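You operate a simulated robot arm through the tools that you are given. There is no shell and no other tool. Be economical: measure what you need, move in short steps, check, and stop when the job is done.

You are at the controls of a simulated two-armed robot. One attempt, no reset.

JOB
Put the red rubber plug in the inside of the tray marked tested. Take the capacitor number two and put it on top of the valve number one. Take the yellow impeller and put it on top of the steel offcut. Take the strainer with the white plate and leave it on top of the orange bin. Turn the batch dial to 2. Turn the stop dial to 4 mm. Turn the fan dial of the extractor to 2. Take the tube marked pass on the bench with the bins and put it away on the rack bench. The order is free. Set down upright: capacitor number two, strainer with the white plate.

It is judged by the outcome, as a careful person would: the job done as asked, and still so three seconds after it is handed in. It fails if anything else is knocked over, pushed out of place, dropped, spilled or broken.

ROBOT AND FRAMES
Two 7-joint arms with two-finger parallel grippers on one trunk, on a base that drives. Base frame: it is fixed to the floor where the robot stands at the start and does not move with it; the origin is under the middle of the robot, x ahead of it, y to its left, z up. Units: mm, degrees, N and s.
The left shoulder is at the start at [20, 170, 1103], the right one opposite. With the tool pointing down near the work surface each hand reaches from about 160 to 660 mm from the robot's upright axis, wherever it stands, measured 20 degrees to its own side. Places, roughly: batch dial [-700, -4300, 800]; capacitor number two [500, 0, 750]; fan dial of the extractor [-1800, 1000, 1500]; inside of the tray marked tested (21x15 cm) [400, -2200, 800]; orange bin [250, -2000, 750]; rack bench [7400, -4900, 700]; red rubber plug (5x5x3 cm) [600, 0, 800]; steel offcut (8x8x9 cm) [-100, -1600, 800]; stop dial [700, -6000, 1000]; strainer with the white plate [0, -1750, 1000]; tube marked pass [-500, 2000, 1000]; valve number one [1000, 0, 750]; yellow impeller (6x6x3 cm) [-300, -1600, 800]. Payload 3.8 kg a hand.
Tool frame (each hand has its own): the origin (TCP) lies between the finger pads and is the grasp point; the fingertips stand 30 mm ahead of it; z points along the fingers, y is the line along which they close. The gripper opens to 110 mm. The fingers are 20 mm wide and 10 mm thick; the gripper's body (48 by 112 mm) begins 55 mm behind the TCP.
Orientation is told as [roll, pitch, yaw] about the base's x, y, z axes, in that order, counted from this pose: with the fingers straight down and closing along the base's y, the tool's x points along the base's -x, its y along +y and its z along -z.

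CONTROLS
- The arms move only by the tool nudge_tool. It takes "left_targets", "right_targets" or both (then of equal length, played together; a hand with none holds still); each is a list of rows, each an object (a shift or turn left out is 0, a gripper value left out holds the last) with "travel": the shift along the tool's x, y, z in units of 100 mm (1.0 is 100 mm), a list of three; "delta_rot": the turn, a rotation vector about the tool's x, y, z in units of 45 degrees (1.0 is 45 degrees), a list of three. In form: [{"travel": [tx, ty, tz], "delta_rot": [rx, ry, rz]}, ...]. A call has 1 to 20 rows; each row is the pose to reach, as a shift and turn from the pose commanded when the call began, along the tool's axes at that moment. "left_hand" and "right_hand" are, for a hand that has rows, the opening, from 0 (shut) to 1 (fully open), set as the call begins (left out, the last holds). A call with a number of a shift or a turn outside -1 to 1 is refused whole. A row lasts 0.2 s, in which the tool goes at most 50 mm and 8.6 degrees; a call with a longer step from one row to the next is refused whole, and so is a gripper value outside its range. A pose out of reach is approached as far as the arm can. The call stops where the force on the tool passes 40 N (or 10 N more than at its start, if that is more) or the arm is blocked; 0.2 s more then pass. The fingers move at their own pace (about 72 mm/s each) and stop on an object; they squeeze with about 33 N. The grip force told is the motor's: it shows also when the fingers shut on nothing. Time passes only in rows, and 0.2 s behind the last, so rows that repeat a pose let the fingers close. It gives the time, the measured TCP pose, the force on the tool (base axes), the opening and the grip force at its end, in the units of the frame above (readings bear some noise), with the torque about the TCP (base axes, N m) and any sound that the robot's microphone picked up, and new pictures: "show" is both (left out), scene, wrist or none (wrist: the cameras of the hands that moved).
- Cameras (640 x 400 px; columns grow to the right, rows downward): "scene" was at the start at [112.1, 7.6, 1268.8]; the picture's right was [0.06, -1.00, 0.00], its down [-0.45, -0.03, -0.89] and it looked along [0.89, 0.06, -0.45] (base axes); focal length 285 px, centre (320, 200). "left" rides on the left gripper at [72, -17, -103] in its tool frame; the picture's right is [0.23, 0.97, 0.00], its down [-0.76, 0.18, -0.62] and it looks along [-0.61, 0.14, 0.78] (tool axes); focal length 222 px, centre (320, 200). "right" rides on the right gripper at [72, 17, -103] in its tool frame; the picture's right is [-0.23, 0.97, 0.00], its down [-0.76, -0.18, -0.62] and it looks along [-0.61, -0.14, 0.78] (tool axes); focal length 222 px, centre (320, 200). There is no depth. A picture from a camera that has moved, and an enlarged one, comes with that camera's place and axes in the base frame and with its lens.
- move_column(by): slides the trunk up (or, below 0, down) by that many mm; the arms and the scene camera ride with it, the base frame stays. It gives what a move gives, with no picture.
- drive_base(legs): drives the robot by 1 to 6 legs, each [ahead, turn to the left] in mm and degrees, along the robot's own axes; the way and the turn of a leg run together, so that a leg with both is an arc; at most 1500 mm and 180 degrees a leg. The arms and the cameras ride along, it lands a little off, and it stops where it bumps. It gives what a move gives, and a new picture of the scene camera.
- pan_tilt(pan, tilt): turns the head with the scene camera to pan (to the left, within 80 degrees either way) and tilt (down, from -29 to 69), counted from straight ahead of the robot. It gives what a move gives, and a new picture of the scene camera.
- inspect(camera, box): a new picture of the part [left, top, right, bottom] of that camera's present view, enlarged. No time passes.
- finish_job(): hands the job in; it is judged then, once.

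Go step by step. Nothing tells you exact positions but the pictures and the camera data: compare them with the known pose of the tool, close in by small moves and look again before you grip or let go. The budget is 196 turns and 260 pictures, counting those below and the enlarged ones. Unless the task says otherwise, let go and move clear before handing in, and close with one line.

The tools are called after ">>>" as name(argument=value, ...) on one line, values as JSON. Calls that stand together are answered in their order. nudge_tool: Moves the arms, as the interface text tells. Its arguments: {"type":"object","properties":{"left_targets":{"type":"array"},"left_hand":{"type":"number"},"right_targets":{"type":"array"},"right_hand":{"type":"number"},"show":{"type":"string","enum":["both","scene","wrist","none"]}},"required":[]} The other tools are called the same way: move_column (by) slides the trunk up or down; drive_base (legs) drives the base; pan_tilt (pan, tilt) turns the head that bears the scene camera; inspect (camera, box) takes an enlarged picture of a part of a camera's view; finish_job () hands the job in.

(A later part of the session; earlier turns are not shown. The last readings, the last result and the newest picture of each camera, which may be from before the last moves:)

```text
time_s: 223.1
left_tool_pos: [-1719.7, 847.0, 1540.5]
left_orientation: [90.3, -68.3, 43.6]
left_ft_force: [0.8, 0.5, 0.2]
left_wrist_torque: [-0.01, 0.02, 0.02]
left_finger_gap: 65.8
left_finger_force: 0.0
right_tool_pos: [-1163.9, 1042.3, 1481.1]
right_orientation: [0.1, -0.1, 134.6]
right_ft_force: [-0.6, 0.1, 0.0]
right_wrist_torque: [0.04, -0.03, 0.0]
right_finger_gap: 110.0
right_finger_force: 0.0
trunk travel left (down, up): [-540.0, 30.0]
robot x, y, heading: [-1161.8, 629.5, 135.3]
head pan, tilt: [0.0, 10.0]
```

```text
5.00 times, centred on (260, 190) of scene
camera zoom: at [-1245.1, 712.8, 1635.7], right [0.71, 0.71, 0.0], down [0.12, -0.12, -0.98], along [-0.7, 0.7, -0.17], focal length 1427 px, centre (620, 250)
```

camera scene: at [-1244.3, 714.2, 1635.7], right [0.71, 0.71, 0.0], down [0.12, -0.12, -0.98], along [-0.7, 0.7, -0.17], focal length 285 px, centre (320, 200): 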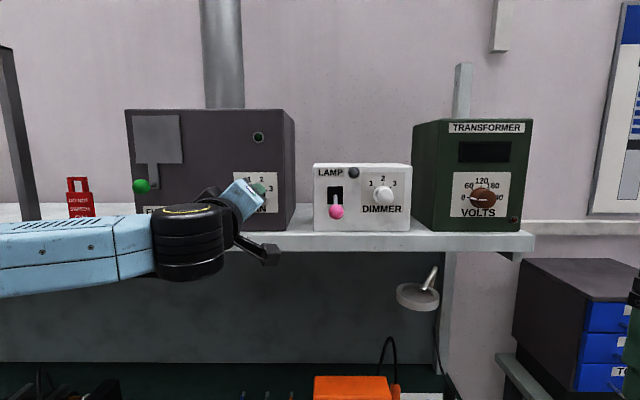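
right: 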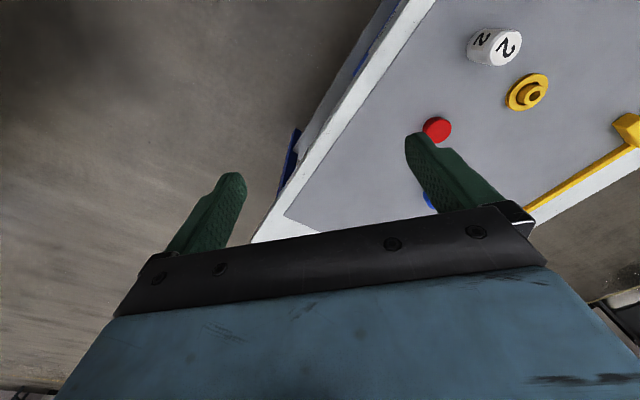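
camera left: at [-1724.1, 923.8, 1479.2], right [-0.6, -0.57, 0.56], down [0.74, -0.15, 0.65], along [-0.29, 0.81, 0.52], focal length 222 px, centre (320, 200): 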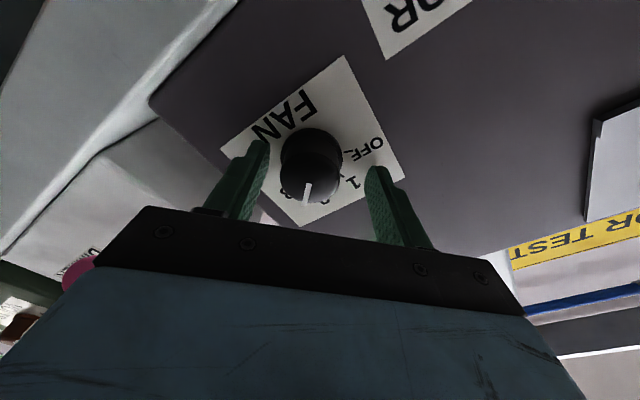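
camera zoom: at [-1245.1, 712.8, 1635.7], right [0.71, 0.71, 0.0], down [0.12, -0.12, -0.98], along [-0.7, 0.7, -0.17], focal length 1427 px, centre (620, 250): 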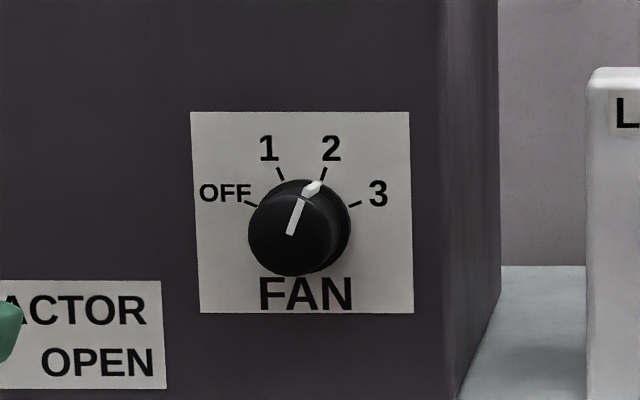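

The fan dial now points at 2. I'll back away and look for the tube on the bench with the bins.

>>> drive_base(legs=[[-400, 0]])

>>> nudge_tool(left_targets=[{"delta_rot": [0, 0, -0.17]}, {"delta_rot": [0, 0, -0.34]}, {"delta_rot": [0, 0, -0.48]}], show="none")

>>> nudge_tool(left_targets=[{"delta_rot": [0, 0.17, 0]}, {"delta_rot": [0, 0.34, 0]}, {"delta_rot": [0, 0.51, 0]}, {"delta_rot": [0, 0.68, 0]}, {"delta_rot": [0, 0.85, 0]}, {"delta_rot": [0, 1.0, 0]}], show="none")

>>> nudge_tool(left_targets=[{"delta_rot": [0, 0.17, 0]}, {"delta_rot": [0, 0.34, 0]}, {"delta_rot": [0, 0.51, 0]}, {"delta_rot": [0, 0.68, 0]}, {"delta_rot": [0, 0.85, 0]}, {"delta_rot": [0, 1.0, 0]}], show="none")

>>> pan_tilt(pan=-45, tilt=20)

```text
time_s: 225.6
left_tool_pos: [-1438.1, 566.1, 1541.2]
left_orientation: [90.0, -68.3, 43.7]
left_ft_force: [0.1, -0.7, 0.0]
left_wrist_torque: [0.01, 0.0, 0.01]
left_finger_gap: 65.9
left_finger_force: 0.0
right_tool_pos: [-881.1, 761.1, 1480.3]
right_orientation: [0.0, 0.0, 134.6]
right_ft_force: [-0.8, 0.0, 0.4]
right_wrist_torque: [0.03, 0.02, -0.01]
right_finger_gap: 110.0
right_finger_force: 0.2
trunk travel left (down, up): [-540.0, 30.0]
robot x, y, heading: [-879.3, 350.6, 135.2]
head pan, tilt: [0.0, 10.0]
camera scene: at [-962.9, 432.5, 1635.7], right [0.71, 0.71, 0.0], down [0.12, -0.12, -0.98], along [-0.7, 0.7, -0.17], focal length 285 px, centre (320, 200)
```

scene: 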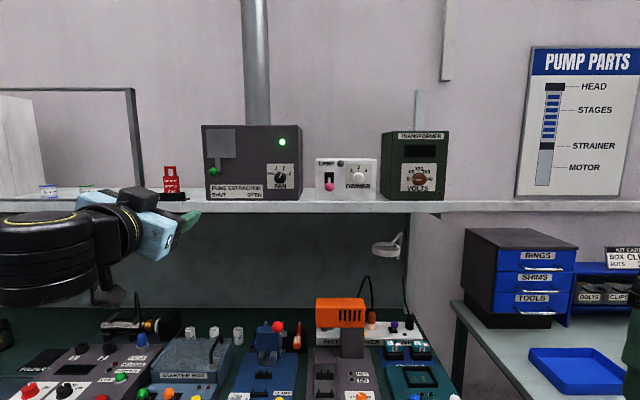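

```text
time_s: 226.4
left_tool_pos: [-1439.5, 567.3, 1540.9]
left_orientation: [-94.6, -89.9, -131.7]
left_ft_force: [-0.4, -0.4, -0.1]
left_wrist_torque: [0.01, 0.01, 0.0]
left_finger_gap: 66.0
left_finger_force: 0.1
right_tool_pos: [-881.0, 761.4, 1481.8]
right_orientation: [0.0, -0.1, 134.6]
right_ft_force: [0.0, 0.1, -0.7]
right_wrist_torque: [-0.03, 0.03, 0.01]
right_finger_gap: 109.9
right_finger_force: 0.0
trunk travel left (down, up): [-540.0, 30.0]
robot x, y, heading: [-885.4, 349.8, 135.2]
head pan, tilt: [0.0, 10.0]
```

```text
time_s: 227.8
left_tool_pos: [-1437.7, 568.0, 1541.4]
left_orientation: [0.1, -44.9, 133.5]
left_ft_force: [-0.7, -0.7, 0.0]
left_wrist_torque: [-0.01, 0.02, 0.0]
left_finger_gap: 66.0
left_finger_force: 0.0
right_tool_pos: [-880.1, 762.2, 1480.0]
right_orientation: [0.1, 0.0, 134.7]
right_ft_force: [0.5, -0.2, 0.6]
right_wrist_torque: [-0.05, -0.01, -0.02]
right_finger_gap: 110.1
right_finger_force: 0.0
trunk travel left (down, up): [-540.0, 30.0]
robot x, y, heading: [-882.2, 350.1, 134.9]
head pan, tilt: [0.0, 10.0]
```

```text
time_s: 229.2
left_tool_pos: [-1436.8, 567.9, 1542.5]
left_orientation: [0.1, 0.0, 133.7]
left_ft_force: [0.4, -0.4, -0.2]
left_wrist_torque: [-0.02, 0.01, 0.01]
left_finger_gap: 66.2
left_finger_force: 0.0
right_tool_pos: [-879.2, 760.4, 1480.2]
right_orientation: [0.1, 0.1, 134.5]
right_ft_force: [0.6, -0.5, 0.2]
right_wrist_torque: [-0.02, -0.01, 0.03]
right_finger_gap: 110.0
right_finger_force: 0.0
trunk travel left (down, up): [-540.0, 30.0]
robot x, y, heading: [-883.2, 350.3, 135.0]
head pan, tilt: [0.0, 10.0]
```

```text
time_s: 230.3
left_tool_pos: [-1436.9, 567.6, 1541.3]
left_orientation: [0.1, -0.2, 133.8]
left_ft_force: [-0.6, 0.5, -0.4]
left_wrist_torque: [0.02, 0.02, -0.01]
left_finger_gap: 66.1
left_finger_force: 0.1
right_tool_pos: [-878.7, 761.7, 1481.2]
right_orientation: [0.0, 0.0, 134.5]
right_ft_force: [-0.3, 0.5, -0.6]
right_wrist_torque: [0.02, 0.02, 0.04]
right_finger_gap: 110.0
right_finger_force: 0.1
trunk travel left (down, up): [-540.0, 30.0]
robot x, y, heading: [-882.0, 348.6, 135.1]
head pan, tilt: [-45.0, 20.0]
camera scene: at [-896.9, 459.7, 1619.4], right [1.0, 0.0, 0.0], down [0.0, -0.34, -0.94], along [0.0, 0.94, -0.34], focal length 285 px, centre (320, 200)
```

scene: 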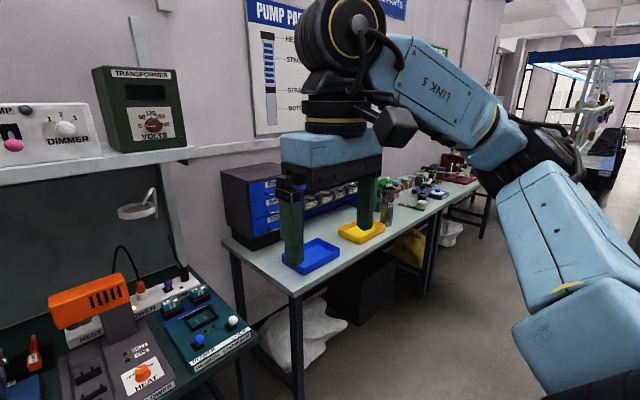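

>>> inspect(camera="scene", box=[280, 140, 480, 270])

```text
3.08 times, centred on (380, 205) of scene
camera zoom: at [-896.9, 459.7, 1619.4], right [1.0, 0.0, 0.0], down [0.0, -0.34, -0.94], along [0.0, 0.94, -0.34], focal length 878 px, centre (135, 185)
```

zoom: 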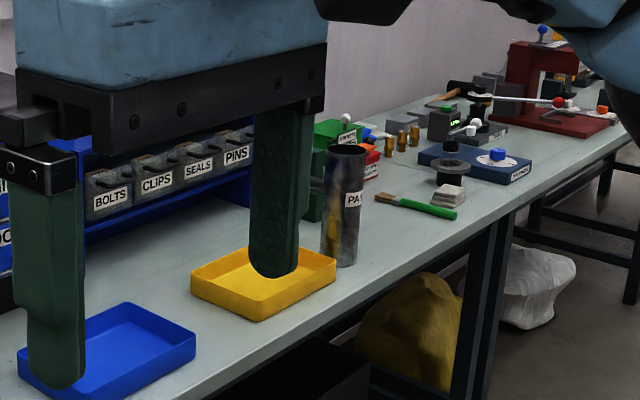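

The tube marked PASS stands on that bench at about [-480,2090]. I'll drive there with the arms high.

>>> drive_base(legs=[[0, -80], [1400, 0], [0, 80]])

>>> pan_tilt(pan=0, tilt=40)

```text
time_s: 244.2
left_tool_pos: [-625.4, 1703.5, 1541.7]
left_orientation: [0.1, 0.1, 133.0]
left_ft_force: [0.4, 0.0, 0.3]
left_wrist_torque: [-0.02, -0.01, -0.02]
left_finger_gap: 65.9
left_finger_force: 0.1
right_tool_pos: [-65.6, 1889.7, 1481.1]
right_orientation: [-0.1, 0.0, 133.8]
right_ft_force: [-0.6, 0.1, -0.3]
right_wrist_torque: [0.0, 0.04, 0.02]
right_finger_gap: 109.9
right_finger_force: 0.0
trunk travel left (down, up): [-540.0, 30.0]
robot x, y, heading: [-70.6, 1480.4, 134.3]
head pan, tilt: [-45.0, 20.0]
camera scene: at [-85.5, 1589.1, 1619.4], right [1.0, -0.01, 0.0], down [0.0, -0.34, -0.94], along [0.01, 0.94, -0.34], focal length 285 px, centre (320, 200)
```

scene: 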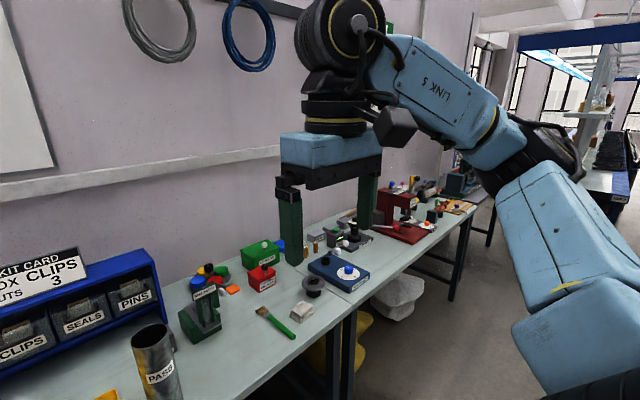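

```text
time_s: 245.3
left_tool_pos: [-626.4, 1704.5, 1540.7]
left_orientation: [0.2, 0.0, 132.9]
left_ft_force: [-0.2, 0.0, 0.0]
left_wrist_torque: [0.02, -0.03, -0.02]
left_finger_gap: 66.3
left_finger_force: 0.0
right_tool_pos: [-64.4, 1891.3, 1481.3]
right_orientation: [0.0, 0.0, 133.8]
right_ft_force: [0.1, -0.3, 0.3]
right_wrist_torque: [0.03, 0.02, -0.04]
right_finger_gap: 110.2
right_finger_force: 0.0
trunk travel left (down, up): [-540.0, 30.0]
robot x, y, heading: [-69.5, 1478.2, 134.2]
head pan, tilt: [0.0, 40.0]
camera scene: at [-145.9, 1557.1, 1588.1], right [0.72, 0.7, 0.0], down [0.45, -0.46, -0.77], along [-0.53, 0.55, -0.64], focal length 285 px, centre (320, 200)
```

scene: 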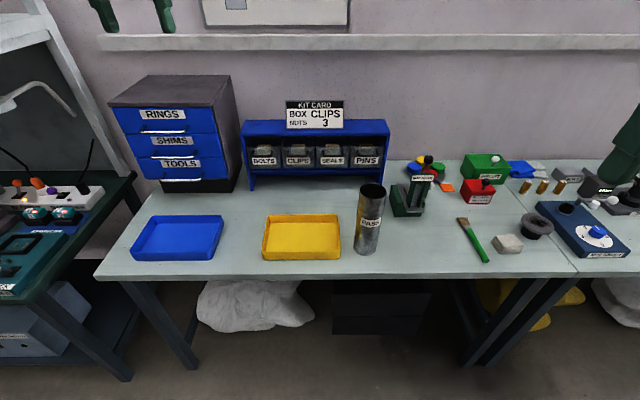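

The tube is about 733 mm ahead and 154 mm right, 245 mm tall, 75 mm wide. I'll advance, lower the trunk and use the right hand.

>>> nudge_tool(left_targets=[{"travel": [0.4, 0, 0]}, {"travel": [0.8, 0, 0]}, {"travel": [1.0, 0, 0]}], show="none")

>>> drive_base(legs=[[240, 0]])

>>> move_column(by=-270)

>>> nudge_tool(right_targets=[{"travel": [-0.3, 0.2, 0]}, {"travel": [-0.6, 0.4, 0]}, {"travel": [-0.9, 0.6, 0]}], show="both")

```text
time_s: 246.1
left_tool_pos: [-556.5, 1631.0, 1541.1]
left_orientation: [0.1, 0.0, 133.0]
left_ft_force: [-0.7, 0.2, -1.0]
left_wrist_torque: [0.01, 0.0, 0.0]
left_finger_gap: 66.0
left_finger_force: 0.1
right_tool_pos: [-65.4, 1890.2, 1480.0]
right_orientation: [0.0, 0.1, 133.8]
right_ft_force: [0.1, 0.1, -0.1]
right_wrist_torque: [0.0, -0.01, 0.0]
right_finger_gap: 109.9
right_finger_force: 0.1
trunk travel left (down, up): [-540.0, 30.0]
robot x, y, heading: [-71.0, 1479.1, 134.1]
head pan, tilt: [0.0, 40.0]
```

```text
time_s: 247.9
left_tool_pos: [-725.3, 1804.9, 1541.8]
left_orientation: [0.2, -0.1, 132.8]
left_ft_force: [-0.8, -0.6, -0.5]
left_wrist_torque: [-0.01, 0.01, -0.01]
left_finger_gap: 65.8
left_finger_force: 0.1
right_tool_pos: [-232.3, 2063.8, 1481.9]
right_orientation: [0.0, -0.1, 133.7]
right_ft_force: [1.0, -0.2, 0.2]
right_wrist_torque: [0.01, 0.01, 0.01]
right_finger_gap: 110.0
right_finger_force: 0.1
trunk travel left (down, up): [-540.0, 30.0]
robot x, y, heading: [-241.9, 1652.8, 133.7]
head pan, tilt: [0.0, 40.0]
camera scene: at [-314.6, 1730.9, 1588.1], right [0.72, 0.7, 0.0], down [0.45, -0.46, -0.77], along [-0.53, 0.55, -0.64], focal length 285 px, centre (320, 200)
```

scene: 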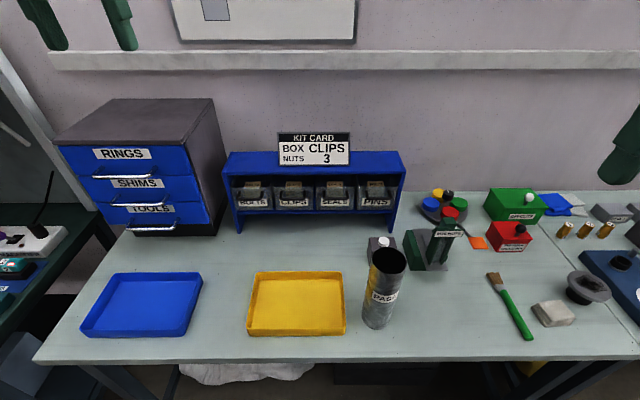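

```text
time_s: 250.6
left_tool_pos: [-725.4, 1804.7, 1271.2]
left_orientation: [0.1, -0.1, 132.9]
left_ft_force: [-0.5, -1.1, -1.9]
left_wrist_torque: [0.01, 0.04, 0.04]
left_finger_gap: 66.2
left_finger_force: 0.1
right_tool_pos: [-234.0, 2064.3, 1212.0]
right_orientation: [0.1, 0.0, 133.7]
right_ft_force: [1.0, 0.6, 0.6]
right_wrist_torque: [0.02, -0.01, -0.02]
right_finger_gap: 110.4
right_finger_force: 0.1
trunk travel left (down, up): [-270.0, 300.0]
robot x, y, heading: [-241.1, 1652.8, 134.0]
head pan, tilt: [0.0, 40.0]
```

```text
time_s: 251.4
left_tool_pos: [-725.8, 1805.3, 1270.1]
left_orientation: [0.1, 0.0, 132.9]
left_ft_force: [0.9, 0.5, 0.3]
left_wrist_torque: [-0.01, -0.03, 0.02]
left_finger_gap: 65.9
left_finger_force: 0.0
right_tool_pos: [-339.8, 2086.9, 1210.5]
right_orientation: [0.1, 0.1, 133.7]
right_ft_force: [-0.5, -0.9, 0.3]
right_wrist_torque: [0.03, -0.05, 0.0]
right_finger_gap: 110.3
right_finger_force: 0.0
trunk travel left (down, up): [-270.0, 300.0]
robot x, y, heading: [-239.8, 1651.9, 134.3]
head pan, tilt: [0.0, 40.0]
camera scene: at [-316.4, 1731.5, 1317.9], right [0.72, 0.7, 0.0], down [0.45, -0.46, -0.77], along [-0.53, 0.55, -0.64], focal length 285 px, centre (320, 200)
camera right: at [-304.0, 2022.8, 1314.7], right [-0.86, -0.51, 0.0], down [-0.4, 0.67, 0.62], along [-0.32, 0.54, -0.78], focal length 222 px, centre (320, 200)
```

scene: 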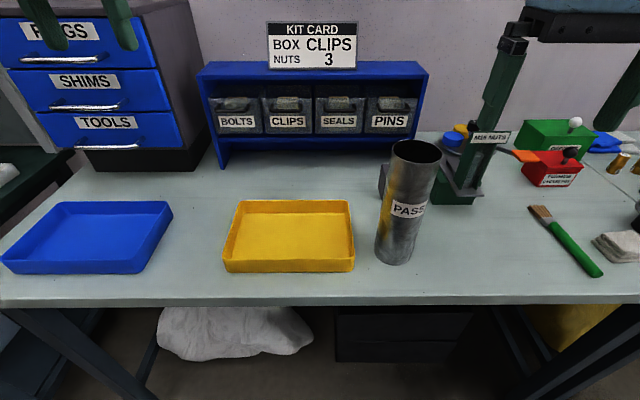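
right: 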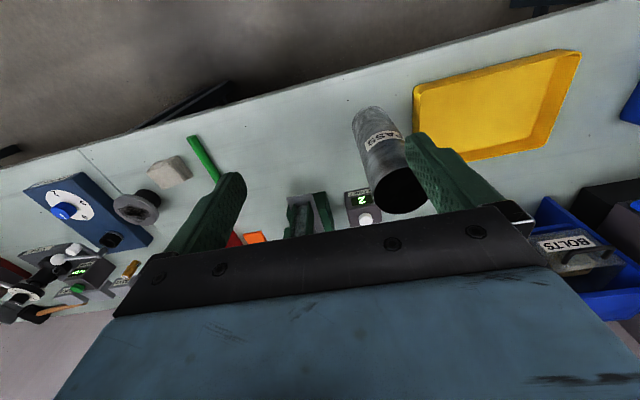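

>>> nudge_tool(right_targets=[{"travel": [-0.35, 0.25, 0]}, {"travel": [-0.7, 0.5, 0]}, {"travel": [-1.0, 0.8, 0]}, {"travel": [-1.0, 0.8, 0.4]}], show="wrist")

```text
time_s: 252.4
left_tool_pos: [-723.8, 1806.6, 1271.0]
left_orientation: [0.1, -0.1, 132.8]
left_ft_force: [-0.5, -0.3, 0.0]
left_wrist_torque: [-0.01, 0.01, 0.02]
left_finger_gap: 66.1
left_finger_force: 0.0
right_tool_pos: [-464.2, 2106.0, 1172.4]
right_orientation: [0.1, 0.0, 133.7]
right_ft_force: [-0.1, 0.6, 0.6]
right_wrist_torque: [-0.03, 0.04, 0.0]
right_finger_gap: 110.0
right_finger_force: 0.1
trunk travel left (down, up): [-270.0, 300.0]
robot x, y, heading: [-238.3, 1651.7, 134.0]
head pan, tilt: [0.0, 40.0]
camera right: at [-428.3, 2041.0, 1274.3], right [-0.86, -0.51, 0.0], down [-0.4, 0.67, 0.62], along [-0.32, 0.54, -0.78], focal length 222 px, centre (320, 200)
```

right: 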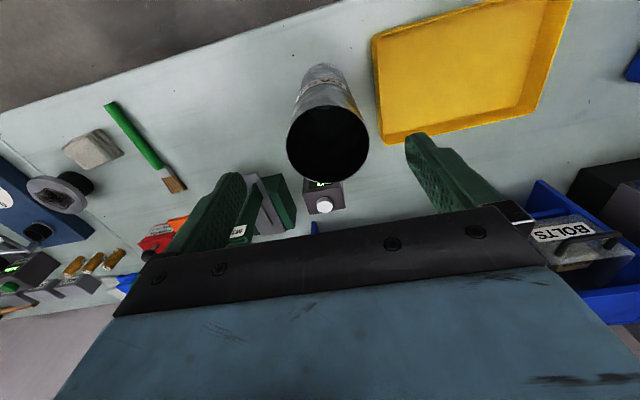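

>>> nudge_tool(right_targets=[{"travel": [-0.095, 0.06, 0.2]}, {"travel": [-0.095, 0.06, 0.6]}, {"travel": [-0.095, 0.06, 1.0]}], show="wrist")

```text
time_s: 253.2
left_tool_pos: [-726.8, 1806.1, 1271.7]
left_orientation: [0.1, 0.0, 132.9]
left_ft_force: [0.4, -0.7, 0.0]
left_wrist_torque: [-0.01, 0.0, -0.02]
left_finger_gap: 65.9
left_finger_force: 0.0
right_tool_pos: [-476.2, 2107.7, 1070.2]
right_orientation: [-0.1, 0.0, 133.7]
right_ft_force: [0.6, 0.1, -0.2]
right_wrist_torque: [0.01, 0.0, 0.0]
right_finger_gap: 110.1
right_finger_force: 0.0
trunk travel left (down, up): [-270.0, 300.0]
robot x, y, heading: [-239.2, 1655.0, 134.0]
head pan, tilt: [0.0, 40.0]
camera right: at [-440.0, 2043.0, 1173.9], right [-0.86, -0.51, 0.0], down [-0.4, 0.67, 0.62], along [-0.32, 0.54, -0.78], focal length 222 px, centre (320, 200)
```

right: 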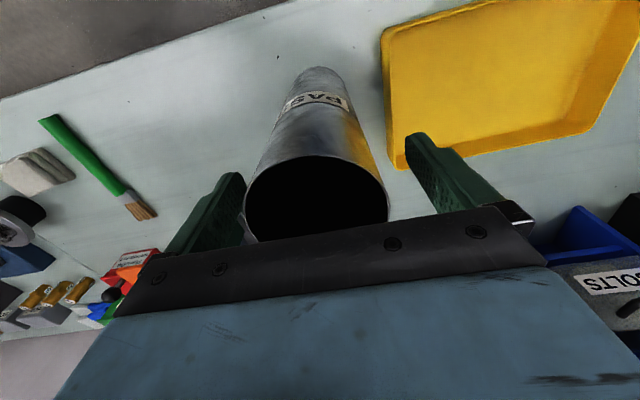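

>>> nudge_tool(right_targets=[{"travel": [0, -0.05, 0.0]}, {"travel": [0, -0.05, 0.12]}], show="none")

>>> nudge_tool(right_targets=[{"travel": [0, 0, 0]}, {"travel": [0, 0, 0]}, {"travel": [0, 0, 0]}, {"travel": [0, 0, 0]}], right_hand=0, show="none")

>>> nudge_tool(right_targets=[{"travel": [0, 0, -0.05]}, {"travel": [0, 0, -0.15]}, {"travel": [0, 0, -0.4]}, {"travel": [0, 0, -0.7]}, {"travel": [0, 0, -1.0]}], show="both")

```text
time_s: 253.8
left_tool_pos: [-726.3, 1805.9, 1272.2]
left_orientation: [0.1, 0.0, 133.0]
left_ft_force: [-0.4, -0.6, 0.7]
left_wrist_torque: [-0.01, -0.01, 0.02]
left_finger_gap: 65.9
left_finger_force: 0.1
right_tool_pos: [-473.2, 2111.3, 1058.8]
right_orientation: [0.1, -0.1, 133.9]
right_ft_force: [0.5, 1.3, -0.2]
right_wrist_torque: [-0.01, -0.02, -0.01]
right_finger_gap: 110.0
right_finger_force: 0.1
trunk travel left (down, up): [-270.0, 300.0]
robot x, y, heading: [-241.8, 1652.8, 133.8]
head pan, tilt: [0.0, 40.0]
```

```text
time_s: 254.8
left_tool_pos: [-725.8, 1805.1, 1272.7]
left_orientation: [0.1, -0.1, 132.9]
left_ft_force: [1.2, 0.2, 0.0]
left_wrist_torque: [-0.03, 0.01, 0.01]
left_finger_gap: 66.3
left_finger_force: 0.1
right_tool_pos: [-473.9, 2111.1, 1058.4]
right_orientation: [0.0, 0.0, 133.7]
right_ft_force: [-0.8, -0.6, -0.1]
right_wrist_torque: [-0.09, 0.17, 0.01]
right_finger_gap: 75.7
right_finger_force: 32.9
trunk travel left (down, up): [-270.0, 300.0]
robot x, y, heading: [-236.7, 1653.9, 133.9]
head pan, tilt: [0.0, 40.0]
```

```text
time_s: 256.0
left_tool_pos: [-726.8, 1805.5, 1270.7]
left_orientation: [0.1, -0.1, 132.9]
left_ft_force: [0.5, -0.2, 0.0]
left_wrist_torque: [0.0, 0.04, 0.0]
left_finger_gap: 66.0
left_finger_force: 0.1
right_tool_pos: [-473.0, 2111.5, 1159.2]
right_orientation: [0.0, -0.1, 133.7]
right_ft_force: [0.2, -0.2, -5.7]
right_wrist_torque: [-0.02, 0.01, 0.01]
right_finger_gap: 75.8
right_finger_force: 33.1
trunk travel left (down, up): [-270.0, 300.0]
robot x, y, heading: [-242.1, 1650.4, 133.9]
head pan, tilt: [0.0, 40.0]
camera scene: at [-315.3, 1731.3, 1318.0], right [0.72, 0.7, 0.0], down [0.45, -0.46, -0.77], along [-0.53, 0.55, -0.64], focal length 285 px, centre (320, 200)
camera right: at [-436.8, 2046.4, 1263.1], right [-0.86, -0.51, 0.0], down [-0.4, 0.67, 0.62], along [-0.32, 0.54, -0.78], focal length 222 px, centre (320, 200)
```

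scene: 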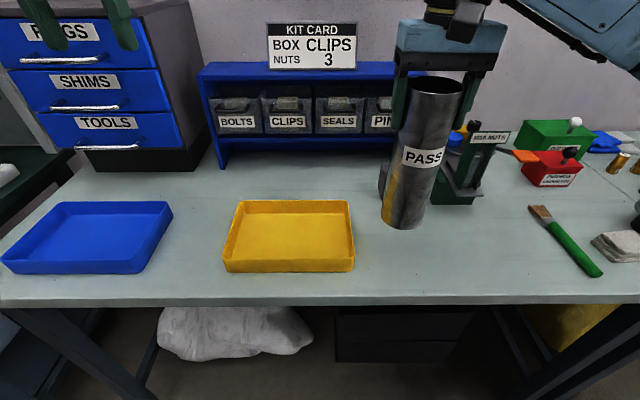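
right: 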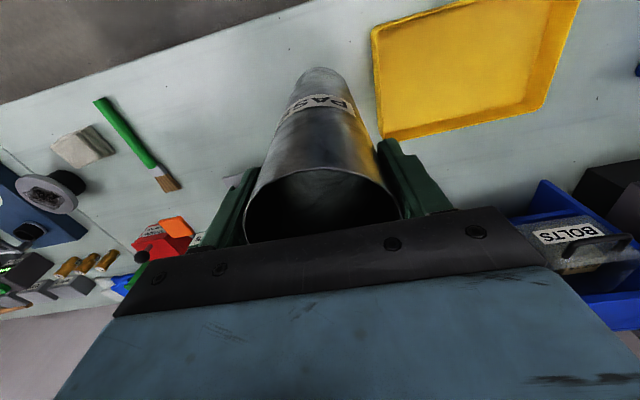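

I have the tube. I'll draw it in, back off, and start the long drive to the dials along the known aisle.

>>> nudge_tool(right_targets=[{"travel": [0.3, 0, -0.2]}, {"travel": [0.6, 0, -0.4]}, {"travel": [0.9, 0, -0.5]}], show="none")

>>> drive_base(legs=[[-350, 0], [0, 99.5], [1330, 0], [0, 81]])

```text
time_s: 256.8
left_tool_pos: [-725.5, 1805.8, 1271.5]
left_orientation: [0.2, -0.2, 132.9]
left_ft_force: [0.0, -0.1, 0.2]
left_wrist_torque: [0.03, 0.05, -0.02]
left_finger_gap: 65.9
left_finger_force: 0.0
right_tool_pos: [-409.7, 2044.1, 1208.0]
right_orientation: [0.0, -0.1, 133.7]
right_ft_force: [0.1, 0.8, -5.8]
right_wrist_torque: [0.03, 0.0, 0.0]
right_finger_gap: 75.6
right_finger_force: 33.0
trunk travel left (down, up): [-270.0, 300.0]
robot x, y, heading: [-239.3, 1649.2, 134.0]
head pan, tilt: [0.0, 40.0]
```

```text
time_s: 272.9
left_tool_pos: [-323.3, 179.2, 1271.6]
left_orientation: [0.0, 0.0, -49.3]
left_ft_force: [0.3, -0.7, -0.3]
left_wrist_torque: [0.01, 0.0, 0.01]
left_finger_gap: 66.0
left_finger_force: 0.1
right_tool_pos: [-646.5, -47.7, 1209.2]
right_orientation: [0.0, 0.0, -48.4]
right_ft_force: [0.1, -0.9, -5.6]
right_wrist_torque: [0.02, 0.04, -0.03]
right_finger_gap: 75.6
right_finger_force: 32.9
trunk travel left (down, up): [-270.0, 300.0]
robot x, y, heading: [-799.1, 349.8, -48.2]
head pan, tilt: [0.0, 40.0]
camera scene: at [-731.8, 272.8, 1318.0], right [-0.74, -0.67, 0.0], down [-0.43, 0.48, -0.77], along [0.51, -0.57, -0.64], focal length 285 px, centre (320, 200)
```

scene: 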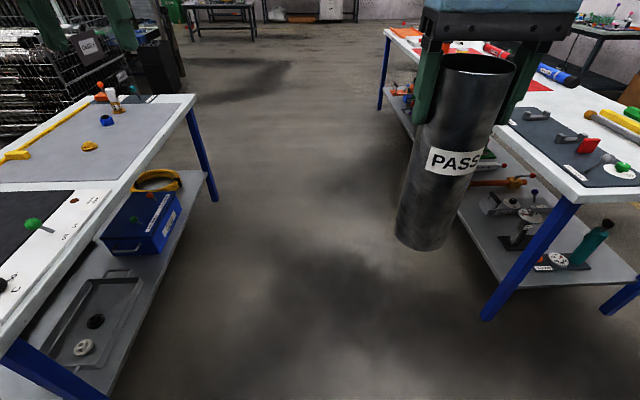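

>>> drive_base(legs=[[1500, 0], [1050, 0], [0, -25], [1250, 0]])

>>> pan_tilt(pan=-30, tilt=15)

```text
time_s: 292.5
left_tool_pos: [1635.8, -3069.2, 1271.8]
left_orientation: [0.1, -0.1, -74.3]
left_ft_force: [-0.4, 0.2, 0.3]
left_wrist_torque: [0.03, 0.01, -0.05]
left_finger_gap: 66.4
left_finger_force: 0.0
right_tool_pos: [1245.6, -3137.7, 1208.0]
right_orientation: [0.0, 0.0, -73.5]
right_ft_force: [0.5, 0.5, -4.9]
right_wrist_torque: [0.02, -0.02, 0.02]
right_finger_gap: 75.9
right_finger_force: 33.1
trunk travel left (down, up): [-270.0, 300.0]
robot x, y, heading: [1274.4, -2713.8, -73.3]
head pan, tilt: [0.0, 40.0]
camera scene: at [1304.1, -2812.8, 1318.0], right [-0.96, -0.29, 0.0], down [-0.19, 0.62, -0.77], along [0.22, -0.73, -0.64], focal length 285 px, centre (320, 200)
```

scene: 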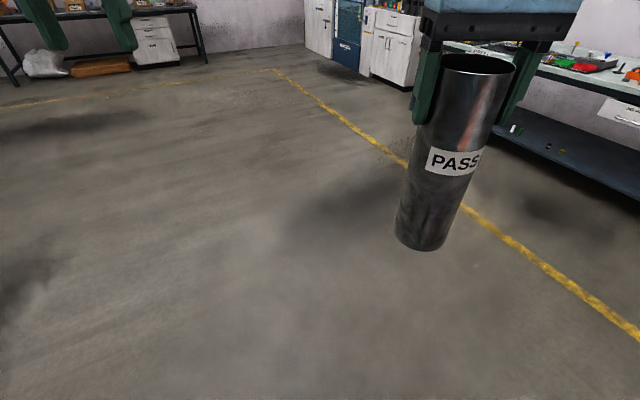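

```text
time_s: 293.4
left_tool_pos: [1635.9, -3070.1, 1271.7]
left_orientation: [0.1, -0.1, -74.2]
left_ft_force: [-0.1, -0.6, 0.6]
left_wrist_torque: [-0.04, 0.0, -0.01]
left_finger_gap: 66.0
left_finger_force: 0.0
right_tool_pos: [1245.7, -3138.8, 1210.2]
right_orientation: [-0.1, -0.1, -73.5]
right_ft_force: [-0.6, 0.1, -5.7]
right_wrist_torque: [0.06, 0.0, -0.02]
right_finger_gap: 76.0
right_finger_force: 33.0
trunk travel left (down, up): [-270.0, 300.0]
robot x, y, heading: [1276.3, -2712.3, -73.2]
head pan, tilt: [-30.0, 15.0]
camera scene: at [1258.3, -2822.3, 1357.5], right [-0.97, 0.23, 0.0], down [0.06, 0.25, -0.97], along [-0.22, -0.94, -0.26], focal length 285 px, centre (320, 200)
```

scene: 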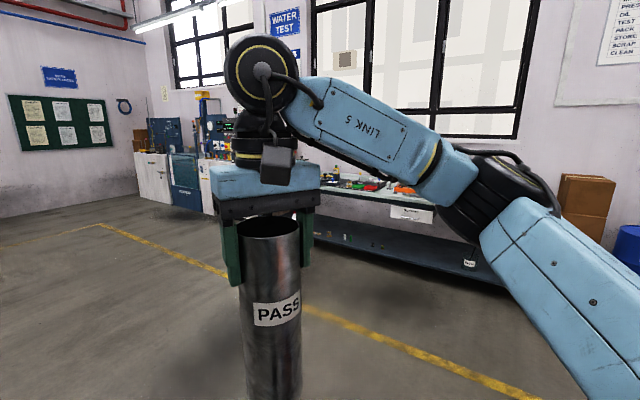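

>>> drive_base(legs=[[0, -27], [500, 0], [0, -54.5], [1350, 0], [0, 18]])

>>> pan_tilt(pan=10, tilt=25)

```text
time_s: 307.5
left_tool_pos: [-167.5, -4262.7, 1270.0]
left_orientation: [0.0, 0.1, -137.4]
left_ft_force: [-0.5, 0.3, 0.7]
left_wrist_torque: [0.02, 0.0, 0.0]
left_finger_gap: 66.0
left_finger_force: 0.0
right_tool_pos: [-405.8, -3946.7, 1210.0]
right_orientation: [0.0, 0.0, -136.4]
right_ft_force: [0.3, 0.1, -4.8]
right_wrist_torque: [0.01, -0.02, -0.01]
right_finger_gap: 75.4
right_finger_force: 32.9
trunk travel left (down, up): [-270.0, 300.0]
robot x, y, heading: [-14.4, -3777.5, -136.3]
head pan, tilt: [-30.0, 15.0]
camera scene: at [-120.0, -3813.4, 1357.6], right [-0.24, 0.97, 0.0], down [0.25, 0.06, -0.97], along [-0.94, -0.23, -0.26], focal length 285 px, centre (320, 200)
```

scene: 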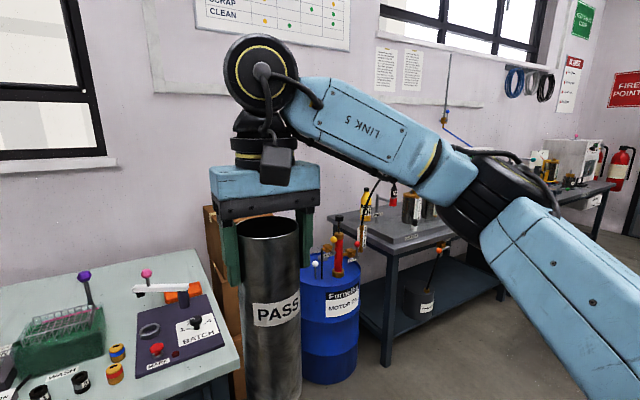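

```text
time_s: 308.5
left_tool_pos: [-168.2, -4262.5, 1271.9]
left_orientation: [0.1, 0.1, -137.5]
left_ft_force: [0.4, 0.1, -0.2]
left_wrist_torque: [-0.03, 0.0, -0.03]
left_finger_gap: 66.4
left_finger_force: 0.0
right_tool_pos: [-406.1, -3945.9, 1208.6]
right_orientation: [0.0, -0.1, -136.5]
right_ft_force: [0.1, 0.2, -5.1]
right_wrist_torque: [0.03, -0.03, -0.03]
right_finger_gap: 75.9
right_finger_force: 33.3
trunk travel left (down, up): [-270.0, 300.0]
robot x, y, heading: [-14.8, -3776.5, -136.3]
head pan, tilt: [10.0, 25.0]
camera scene: at [-84.2, -3864.9, 1341.3], right [-0.81, 0.59, 0.0], down [0.25, 0.34, -0.91], along [-0.54, -0.73, -0.42], focal length 285 px, centre (320, 200)
```

scene: 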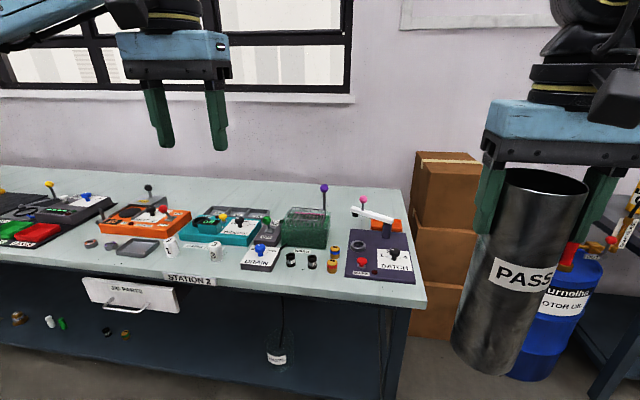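

>>> inspect(camera="scene", box=[330, 185, 430, 290])

```text
3.81 times, centred on (380, 238) of scene
camera zoom: at [-84.2, -3864.9, 1341.3], right [-0.81, 0.59, 0.0], down [0.25, 0.34, -0.91], along [-0.54, -0.73, -0.42], focal length 1087 px, centre (91, 57)
```

zoom: 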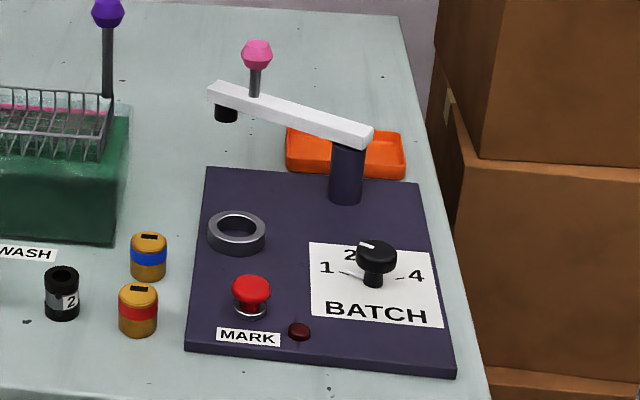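

The batch dial sits on a purple panel near [-665,-4286]. I'll come closer with it to my left-front, keeping the tube clear on the right.

>>> drive_base(legs=[[0, -6], [300, 0], [0, -20]])

>>> pan_tilt(pan=20, tilt=45)

>>> inspect(camera="scene", box=[260, 130, 420, 260])

```text
time_s: 312.2
left_tool_pos: [-601.4, -4328.1, 1272.0]
left_orientation: [0.1, 0.0, -163.5]
left_ft_force: [0.1, 0.6, 0.5]
left_wrist_torque: [0.04, 0.0, 0.0]
left_finger_gap: 66.1
left_finger_force: 0.1
right_tool_pos: [-677.6, -3940.3, 1209.5]
right_orientation: [0.0, 0.1, -162.5]
right_ft_force: [-0.2, -0.5, -5.2]
right_wrist_torque: [0.02, -0.04, 0.03]
right_finger_gap: 75.8
right_finger_force: 32.6
trunk travel left (down, up): [-270.0, 300.0]
robot x, y, heading: [-249.5, -3957.7, -162.3]
head pan, tilt: [10.0, 25.0]
camera scene: at [-353.0, -4008.5, 1341.3], right [-0.47, 0.88, 0.0], down [0.37, 0.2, -0.91], along [-0.8, -0.42, -0.42], focal length 285 px, centre (320, 200)
```

scene: 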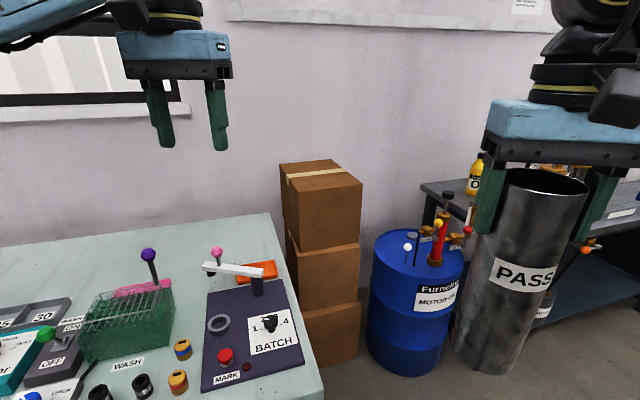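

```text
time_s: 313.0
left_tool_pos: [-601.4, -4329.5, 1272.2]
left_orientation: [0.1, 0.0, -163.4]
left_ft_force: [-0.4, 0.4, 0.9]
left_wrist_torque: [-0.01, 0.01, -0.02]
left_finger_gap: 66.0
left_finger_force: 0.0
right_tool_pos: [-678.2, -3940.4, 1209.6]
right_orientation: [0.1, 0.1, -162.4]
right_ft_force: [-0.6, 0.9, -5.2]
right_wrist_torque: [0.03, -0.03, -0.03]
right_finger_gap: 75.6
right_finger_force: 32.9
trunk travel left (down, up): [-270.0, 300.0]
robot x, y, heading: [-250.6, -3963.3, -161.9]
head pan, tilt: [20.0, 45.0]
camera scene: at [-335.6, -4015.8, 1310.8], right [-0.61, 0.79, 0.0], down [0.56, 0.43, -0.71], along [-0.56, -0.43, -0.71], focal length 285 px, centre (320, 200)
```

scene: 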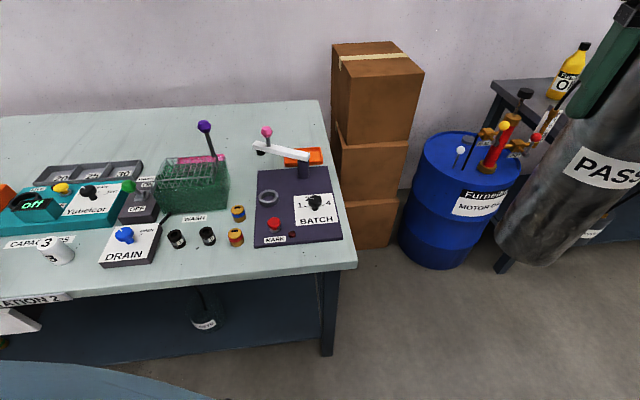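

```text
3.08 times, centred on (340, 195) of scene
camera zoom: at [-335.6, -4015.8, 1310.8], right [-0.61, 0.79, 0.0], down [0.56, 0.43, -0.71], along [-0.56, -0.43, -0.71], focal length 878 px, centre (258, 215)
```

zoom: 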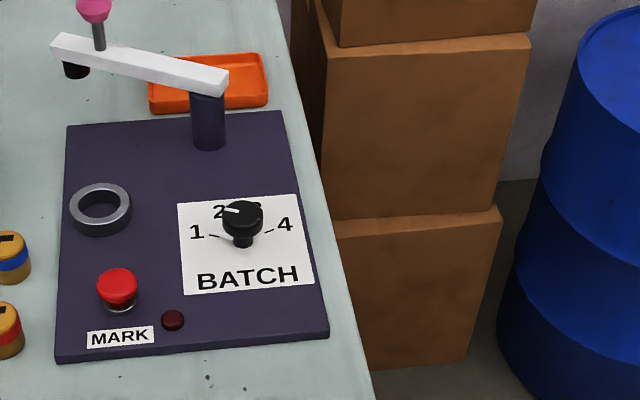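

>>> nudge_tool(left_targets=[{"travel": [-0.3, -0.1, 0.3]}, {"travel": [-0.6, -0.25, 0.6]}, {"travel": [-0.9, -0.41, 0.8]}, {"travel": [-1.0, -0.41, 1.0]}], show="none")

>>> nudge_tool(left_targets=[{"travel": [0, 0, 0.4]}, {"travel": [0, 0, 0.8]}, {"travel": [0, 0, 1.0]}], show="wrist")

>>> nudge_tool(left_targets=[{"travel": [0, 0, 0.4]}, {"travel": [0, 0, 0.7]}], show="wrist")

```text
time_s: 314.0
left_tool_pos: [-710.2, -4319.5, 1172.6]
left_orientation: [0.1, -0.1, -163.5]
left_ft_force: [0.7, 0.0, 0.2]
left_wrist_torque: [0.02, 0.0, 0.0]
left_finger_gap: 66.2
left_finger_force: 0.1
right_tool_pos: [-677.4, -3940.1, 1210.9]
right_orientation: [0.0, 0.1, -162.4]
right_ft_force: [0.5, 0.4, -5.2]
right_wrist_torque: [0.02, -0.05, 0.01]
right_finger_gap: 75.6
right_finger_force: 33.5
trunk travel left (down, up): [-270.0, 300.0]
robot x, y, heading: [-251.3, -3964.5, -162.0]
head pan, tilt: [20.0, 45.0]
```

```text
time_s: 314.8
left_tool_pos: [-710.1, -4318.1, 1071.4]
left_orientation: [-0.1, 0.0, -163.4]
left_ft_force: [0.0, -1.4, -1.0]
left_wrist_torque: [-0.05, 0.01, 0.0]
left_finger_gap: 65.9
left_finger_force: 0.0
right_tool_pos: [-676.5, -3940.3, 1208.4]
right_orientation: [0.0, -0.1, -162.5]
right_ft_force: [-0.4, -0.5, -5.9]
right_wrist_torque: [-0.01, -0.03, -0.01]
right_finger_gap: 75.5
right_finger_force: 32.7
trunk travel left (down, up): [-270.0, 300.0]
robot x, y, heading: [-248.9, -3960.1, -162.1]
head pan, tilt: [20.0, 45.0]
camera left: at [-646.1, -4282.0, 1175.0], right [0.5, -0.87, 0.0], down [-0.68, -0.39, 0.62], along [-0.54, -0.31, -0.78], focal length 222 px, centre (320, 200)
```

left: 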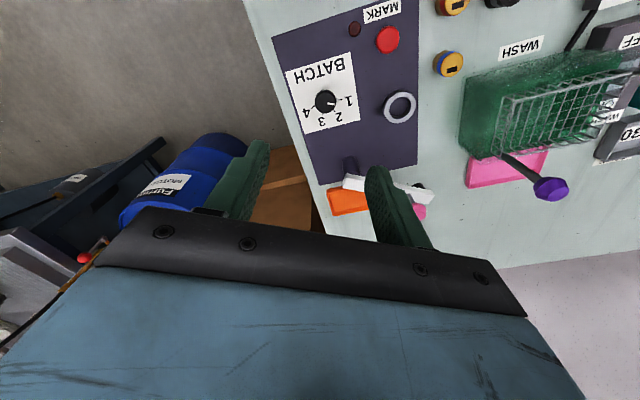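

```text
time_s: 315.4
left_tool_pos: [-709.1, -4318.7, 1000.6]
left_orientation: [0.1, -0.1, -163.4]
left_ft_force: [0.2, -0.8, -0.1]
left_wrist_torque: [0.01, 0.01, -0.02]
left_finger_gap: 66.0
left_finger_force: 0.0
right_tool_pos: [-677.1, -3941.0, 1209.3]
right_orientation: [0.0, 0.0, -162.5]
right_ft_force: [0.3, -1.1, -4.8]
right_wrist_torque: [0.02, -0.03, 0.01]
right_finger_gap: 75.7
right_finger_force: 32.9
trunk travel left (down, up): [-270.0, 300.0]
robot x, y, heading: [-253.2, -3959.5, -162.3]
head pan, tilt: [20.0, 45.0]
camera left: at [-645.8, -4281.9, 1105.1], right [0.5, -0.87, 0.0], down [-0.68, -0.39, 0.62], along [-0.54, -0.31, -0.78], focal length 222 px, centre (320, 200)
```

left: 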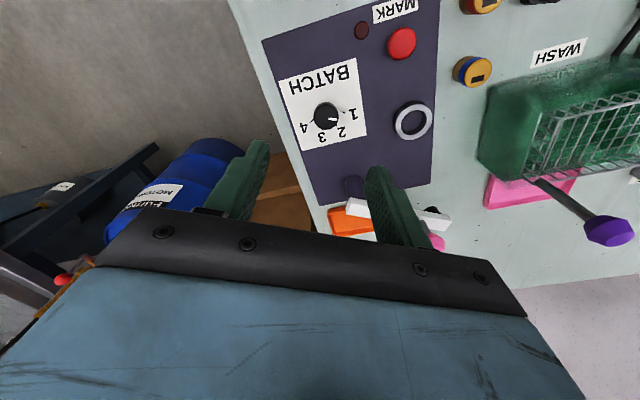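

>>> inspect(camera="left", box=[280, 60, 380, 160])

```text
4.00 times, centred on (330, 110) of left
camera zoom: at [-645.8, -4281.9, 1105.1], right [0.5, -0.87, 0.0], down [-0.68, -0.39, 0.62], along [-0.54, -0.31, -0.78], focal length 888 px, centre (280, 560)
```

zoom: 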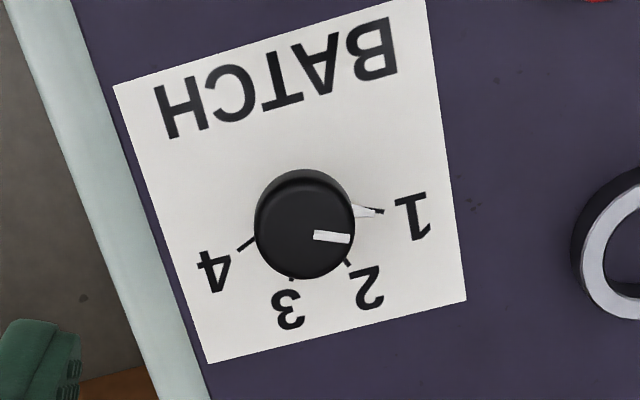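

The batch dial is at 1; 2 is about 45° clockwise (seen from above). I'll centre over it and descend.

>>> nudge_tool(left_targets=[{"travel": [-0.165, 0.097, 0.3]}, {"travel": [-0.165, 0.097, 0.7]}, {"travel": [-0.165, 0.097, 1.0]}], show="wrist")

```text
time_s: 316.2
left_tool_pos: [-721.9, -4333.6, 901.2]
left_orientation: [0.1, 0.0, -163.3]
left_ft_force: [1.6, 0.2, 0.8]
left_wrist_torque: [0.02, 0.0, 0.02]
left_finger_gap: 66.0
left_finger_force: 0.1
right_tool_pos: [-677.3, -3941.9, 1208.9]
right_orientation: [-0.1, 0.0, -162.6]
right_ft_force: [0.2, 0.0, -5.3]
right_wrist_torque: [-0.01, -0.03, 0.0]
right_finger_gap: 75.7
right_finger_force: 32.8
trunk travel left (down, up): [-270.0, 300.0]
robot x, y, heading: [-250.0, -3962.1, -162.2]
head pan, tilt: [20.0, 45.0]
camera left: at [-658.9, -4296.7, 1005.4], right [0.5, -0.87, 0.0], down [-0.68, -0.39, 0.62], along [-0.54, -0.31, -0.78], focal length 222 px, centre (320, 200)
```

left: 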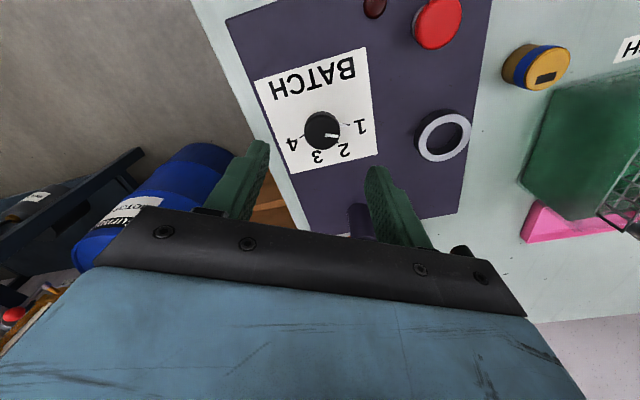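

>>> nudge_tool(left_targets=[{"travel": [0.02, 0, 0.3]}, {"travel": [0.02, 0, 0.55]}, {"travel": [0.02, 0, 0.65]}], show="wrist")

>>> nudge_tool(left_targets=[{"travel": [0, 0, 0]}, {"travel": [0, 0, 0]}, {"travel": [0, 0, 0]}], left_hand=0, show="wrist")

```text
time_s: 317.0
left_tool_pos: [-721.9, -4331.5, 835.5]
left_orientation: [0.1, 0.0, -163.4]
left_ft_force: [0.2, -0.4, 0.5]
left_wrist_torque: [-0.02, -0.02, 0.02]
left_finger_gap: 66.1
left_finger_force: 0.0
right_tool_pos: [-676.2, -3940.5, 1209.5]
right_orientation: [0.0, 0.0, -162.5]
right_ft_force: [-0.3, -0.2, -5.0]
right_wrist_torque: [-0.03, -0.01, 0.0]
right_finger_gap: 75.6
right_finger_force: 32.7
trunk travel left (down, up): [-270.0, 300.0]
robot x, y, heading: [-250.6, -3958.1, -161.7]
head pan, tilt: [20.0, 45.0]
camera left: at [-656.9, -4295.5, 940.7], right [0.5, -0.87, 0.0], down [-0.68, -0.39, 0.62], along [-0.54, -0.31, -0.78], focal length 222 px, centre (320, 200)
```

left: 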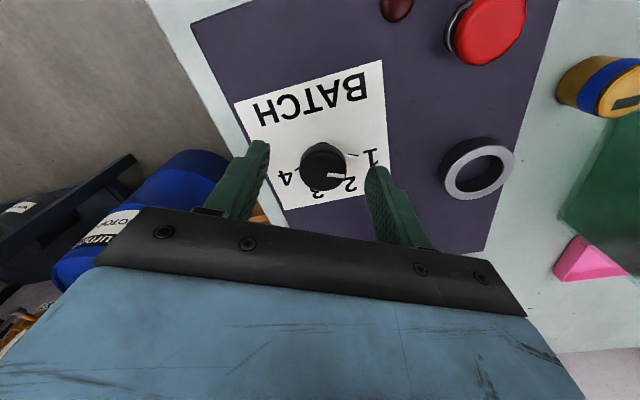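

```text
time_s: 317.8
left_tool_pos: [-720.2, -4333.1, 836.6]
left_orientation: [0.0, -0.1, -163.4]
left_ft_force: [0.8, -1.7, 2.6]
left_wrist_torque: [-0.06, 0.01, 0.01]
left_finger_gap: 0.0
left_finger_force: 33.3
right_tool_pos: [-677.2, -3940.5, 1208.4]
right_orientation: [0.0, 0.1, -162.5]
right_ft_force: [0.2, -0.6, -5.2]
right_wrist_torque: [0.0, -0.01, -0.01]
right_finger_gap: 75.5
right_finger_force: 33.0
trunk travel left (down, up): [-270.0, 300.0]
robot x, y, heading: [-251.8, -3964.9, -162.2]
head pan, tilt: [20.0, 45.0]
camera left: at [-656.8, -4295.6, 941.4], right [0.5, -0.87, 0.0], down [-0.68, -0.39, 0.62], along [-0.54, -0.31, -0.78], focal length 222 px, centre (320, 200)
```

left: 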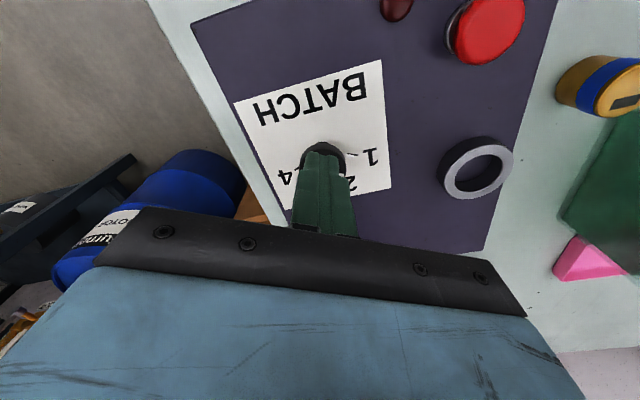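

The fingers closed above the knob: it is lower and a bit further away than I estimated (~z 775). I'll reopen, shift and go lower.

>>> nudge_tool(left_targets=[{"travel": [0, 0, -0.1]}, {"travel": [0, 0, -0.1]}, {"travel": [0, 0, -0.1]}, {"travel": [-0.15, 0.06, 0.0]}], left_hand=0.6, show="wrist")

>>> inspect(camera="left", box=[220, 80, 420, 220])

```text
time_s: 318.8
left_tool_pos: [-734.9, -4343.2, 836.5]
left_orientation: [0.1, 0.0, -163.4]
left_ft_force: [-0.8, 0.9, -0.1]
left_wrist_torque: [0.03, -0.01, -0.01]
left_finger_gap: 66.3
left_finger_force: 0.1
right_tool_pos: [-677.7, -3939.7, 1209.2]
right_orientation: [0.1, 0.0, -162.5]
right_ft_force: [-0.2, -0.1, -5.5]
right_wrist_torque: [0.01, -0.01, -0.05]
right_finger_gap: 75.5
right_finger_force: 32.7
trunk travel left (down, up): [-270.0, 300.0]
robot x, y, heading: [-251.3, -3961.5, -162.0]
head pan, tilt: [20.0, 45.0]
camera left: at [-670.1, -4305.6, 940.9], right [0.5, -0.87, 0.0], down [-0.68, -0.39, 0.62], along [-0.54, -0.31, -0.78], focal length 222 px, centre (320, 200)
```

left: 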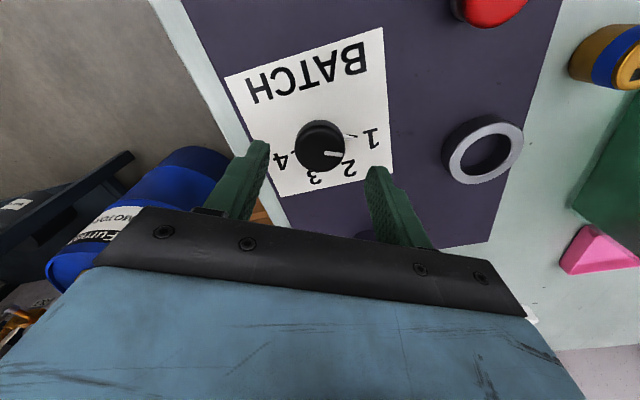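

```text
2.86 times, centred on (320, 150) of left
camera zoom: at [-670.1, -4305.6, 940.9], right [0.5, -0.87, 0.0], down [-0.68, -0.39, 0.62], along [-0.54, -0.31, -0.78], focal length 635 px, centre (320, 343)
```

zoom: 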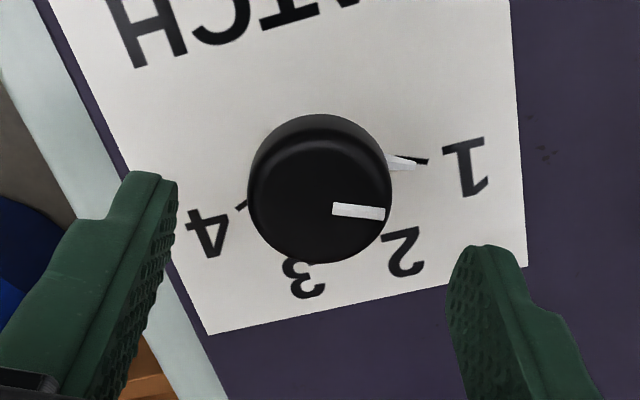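

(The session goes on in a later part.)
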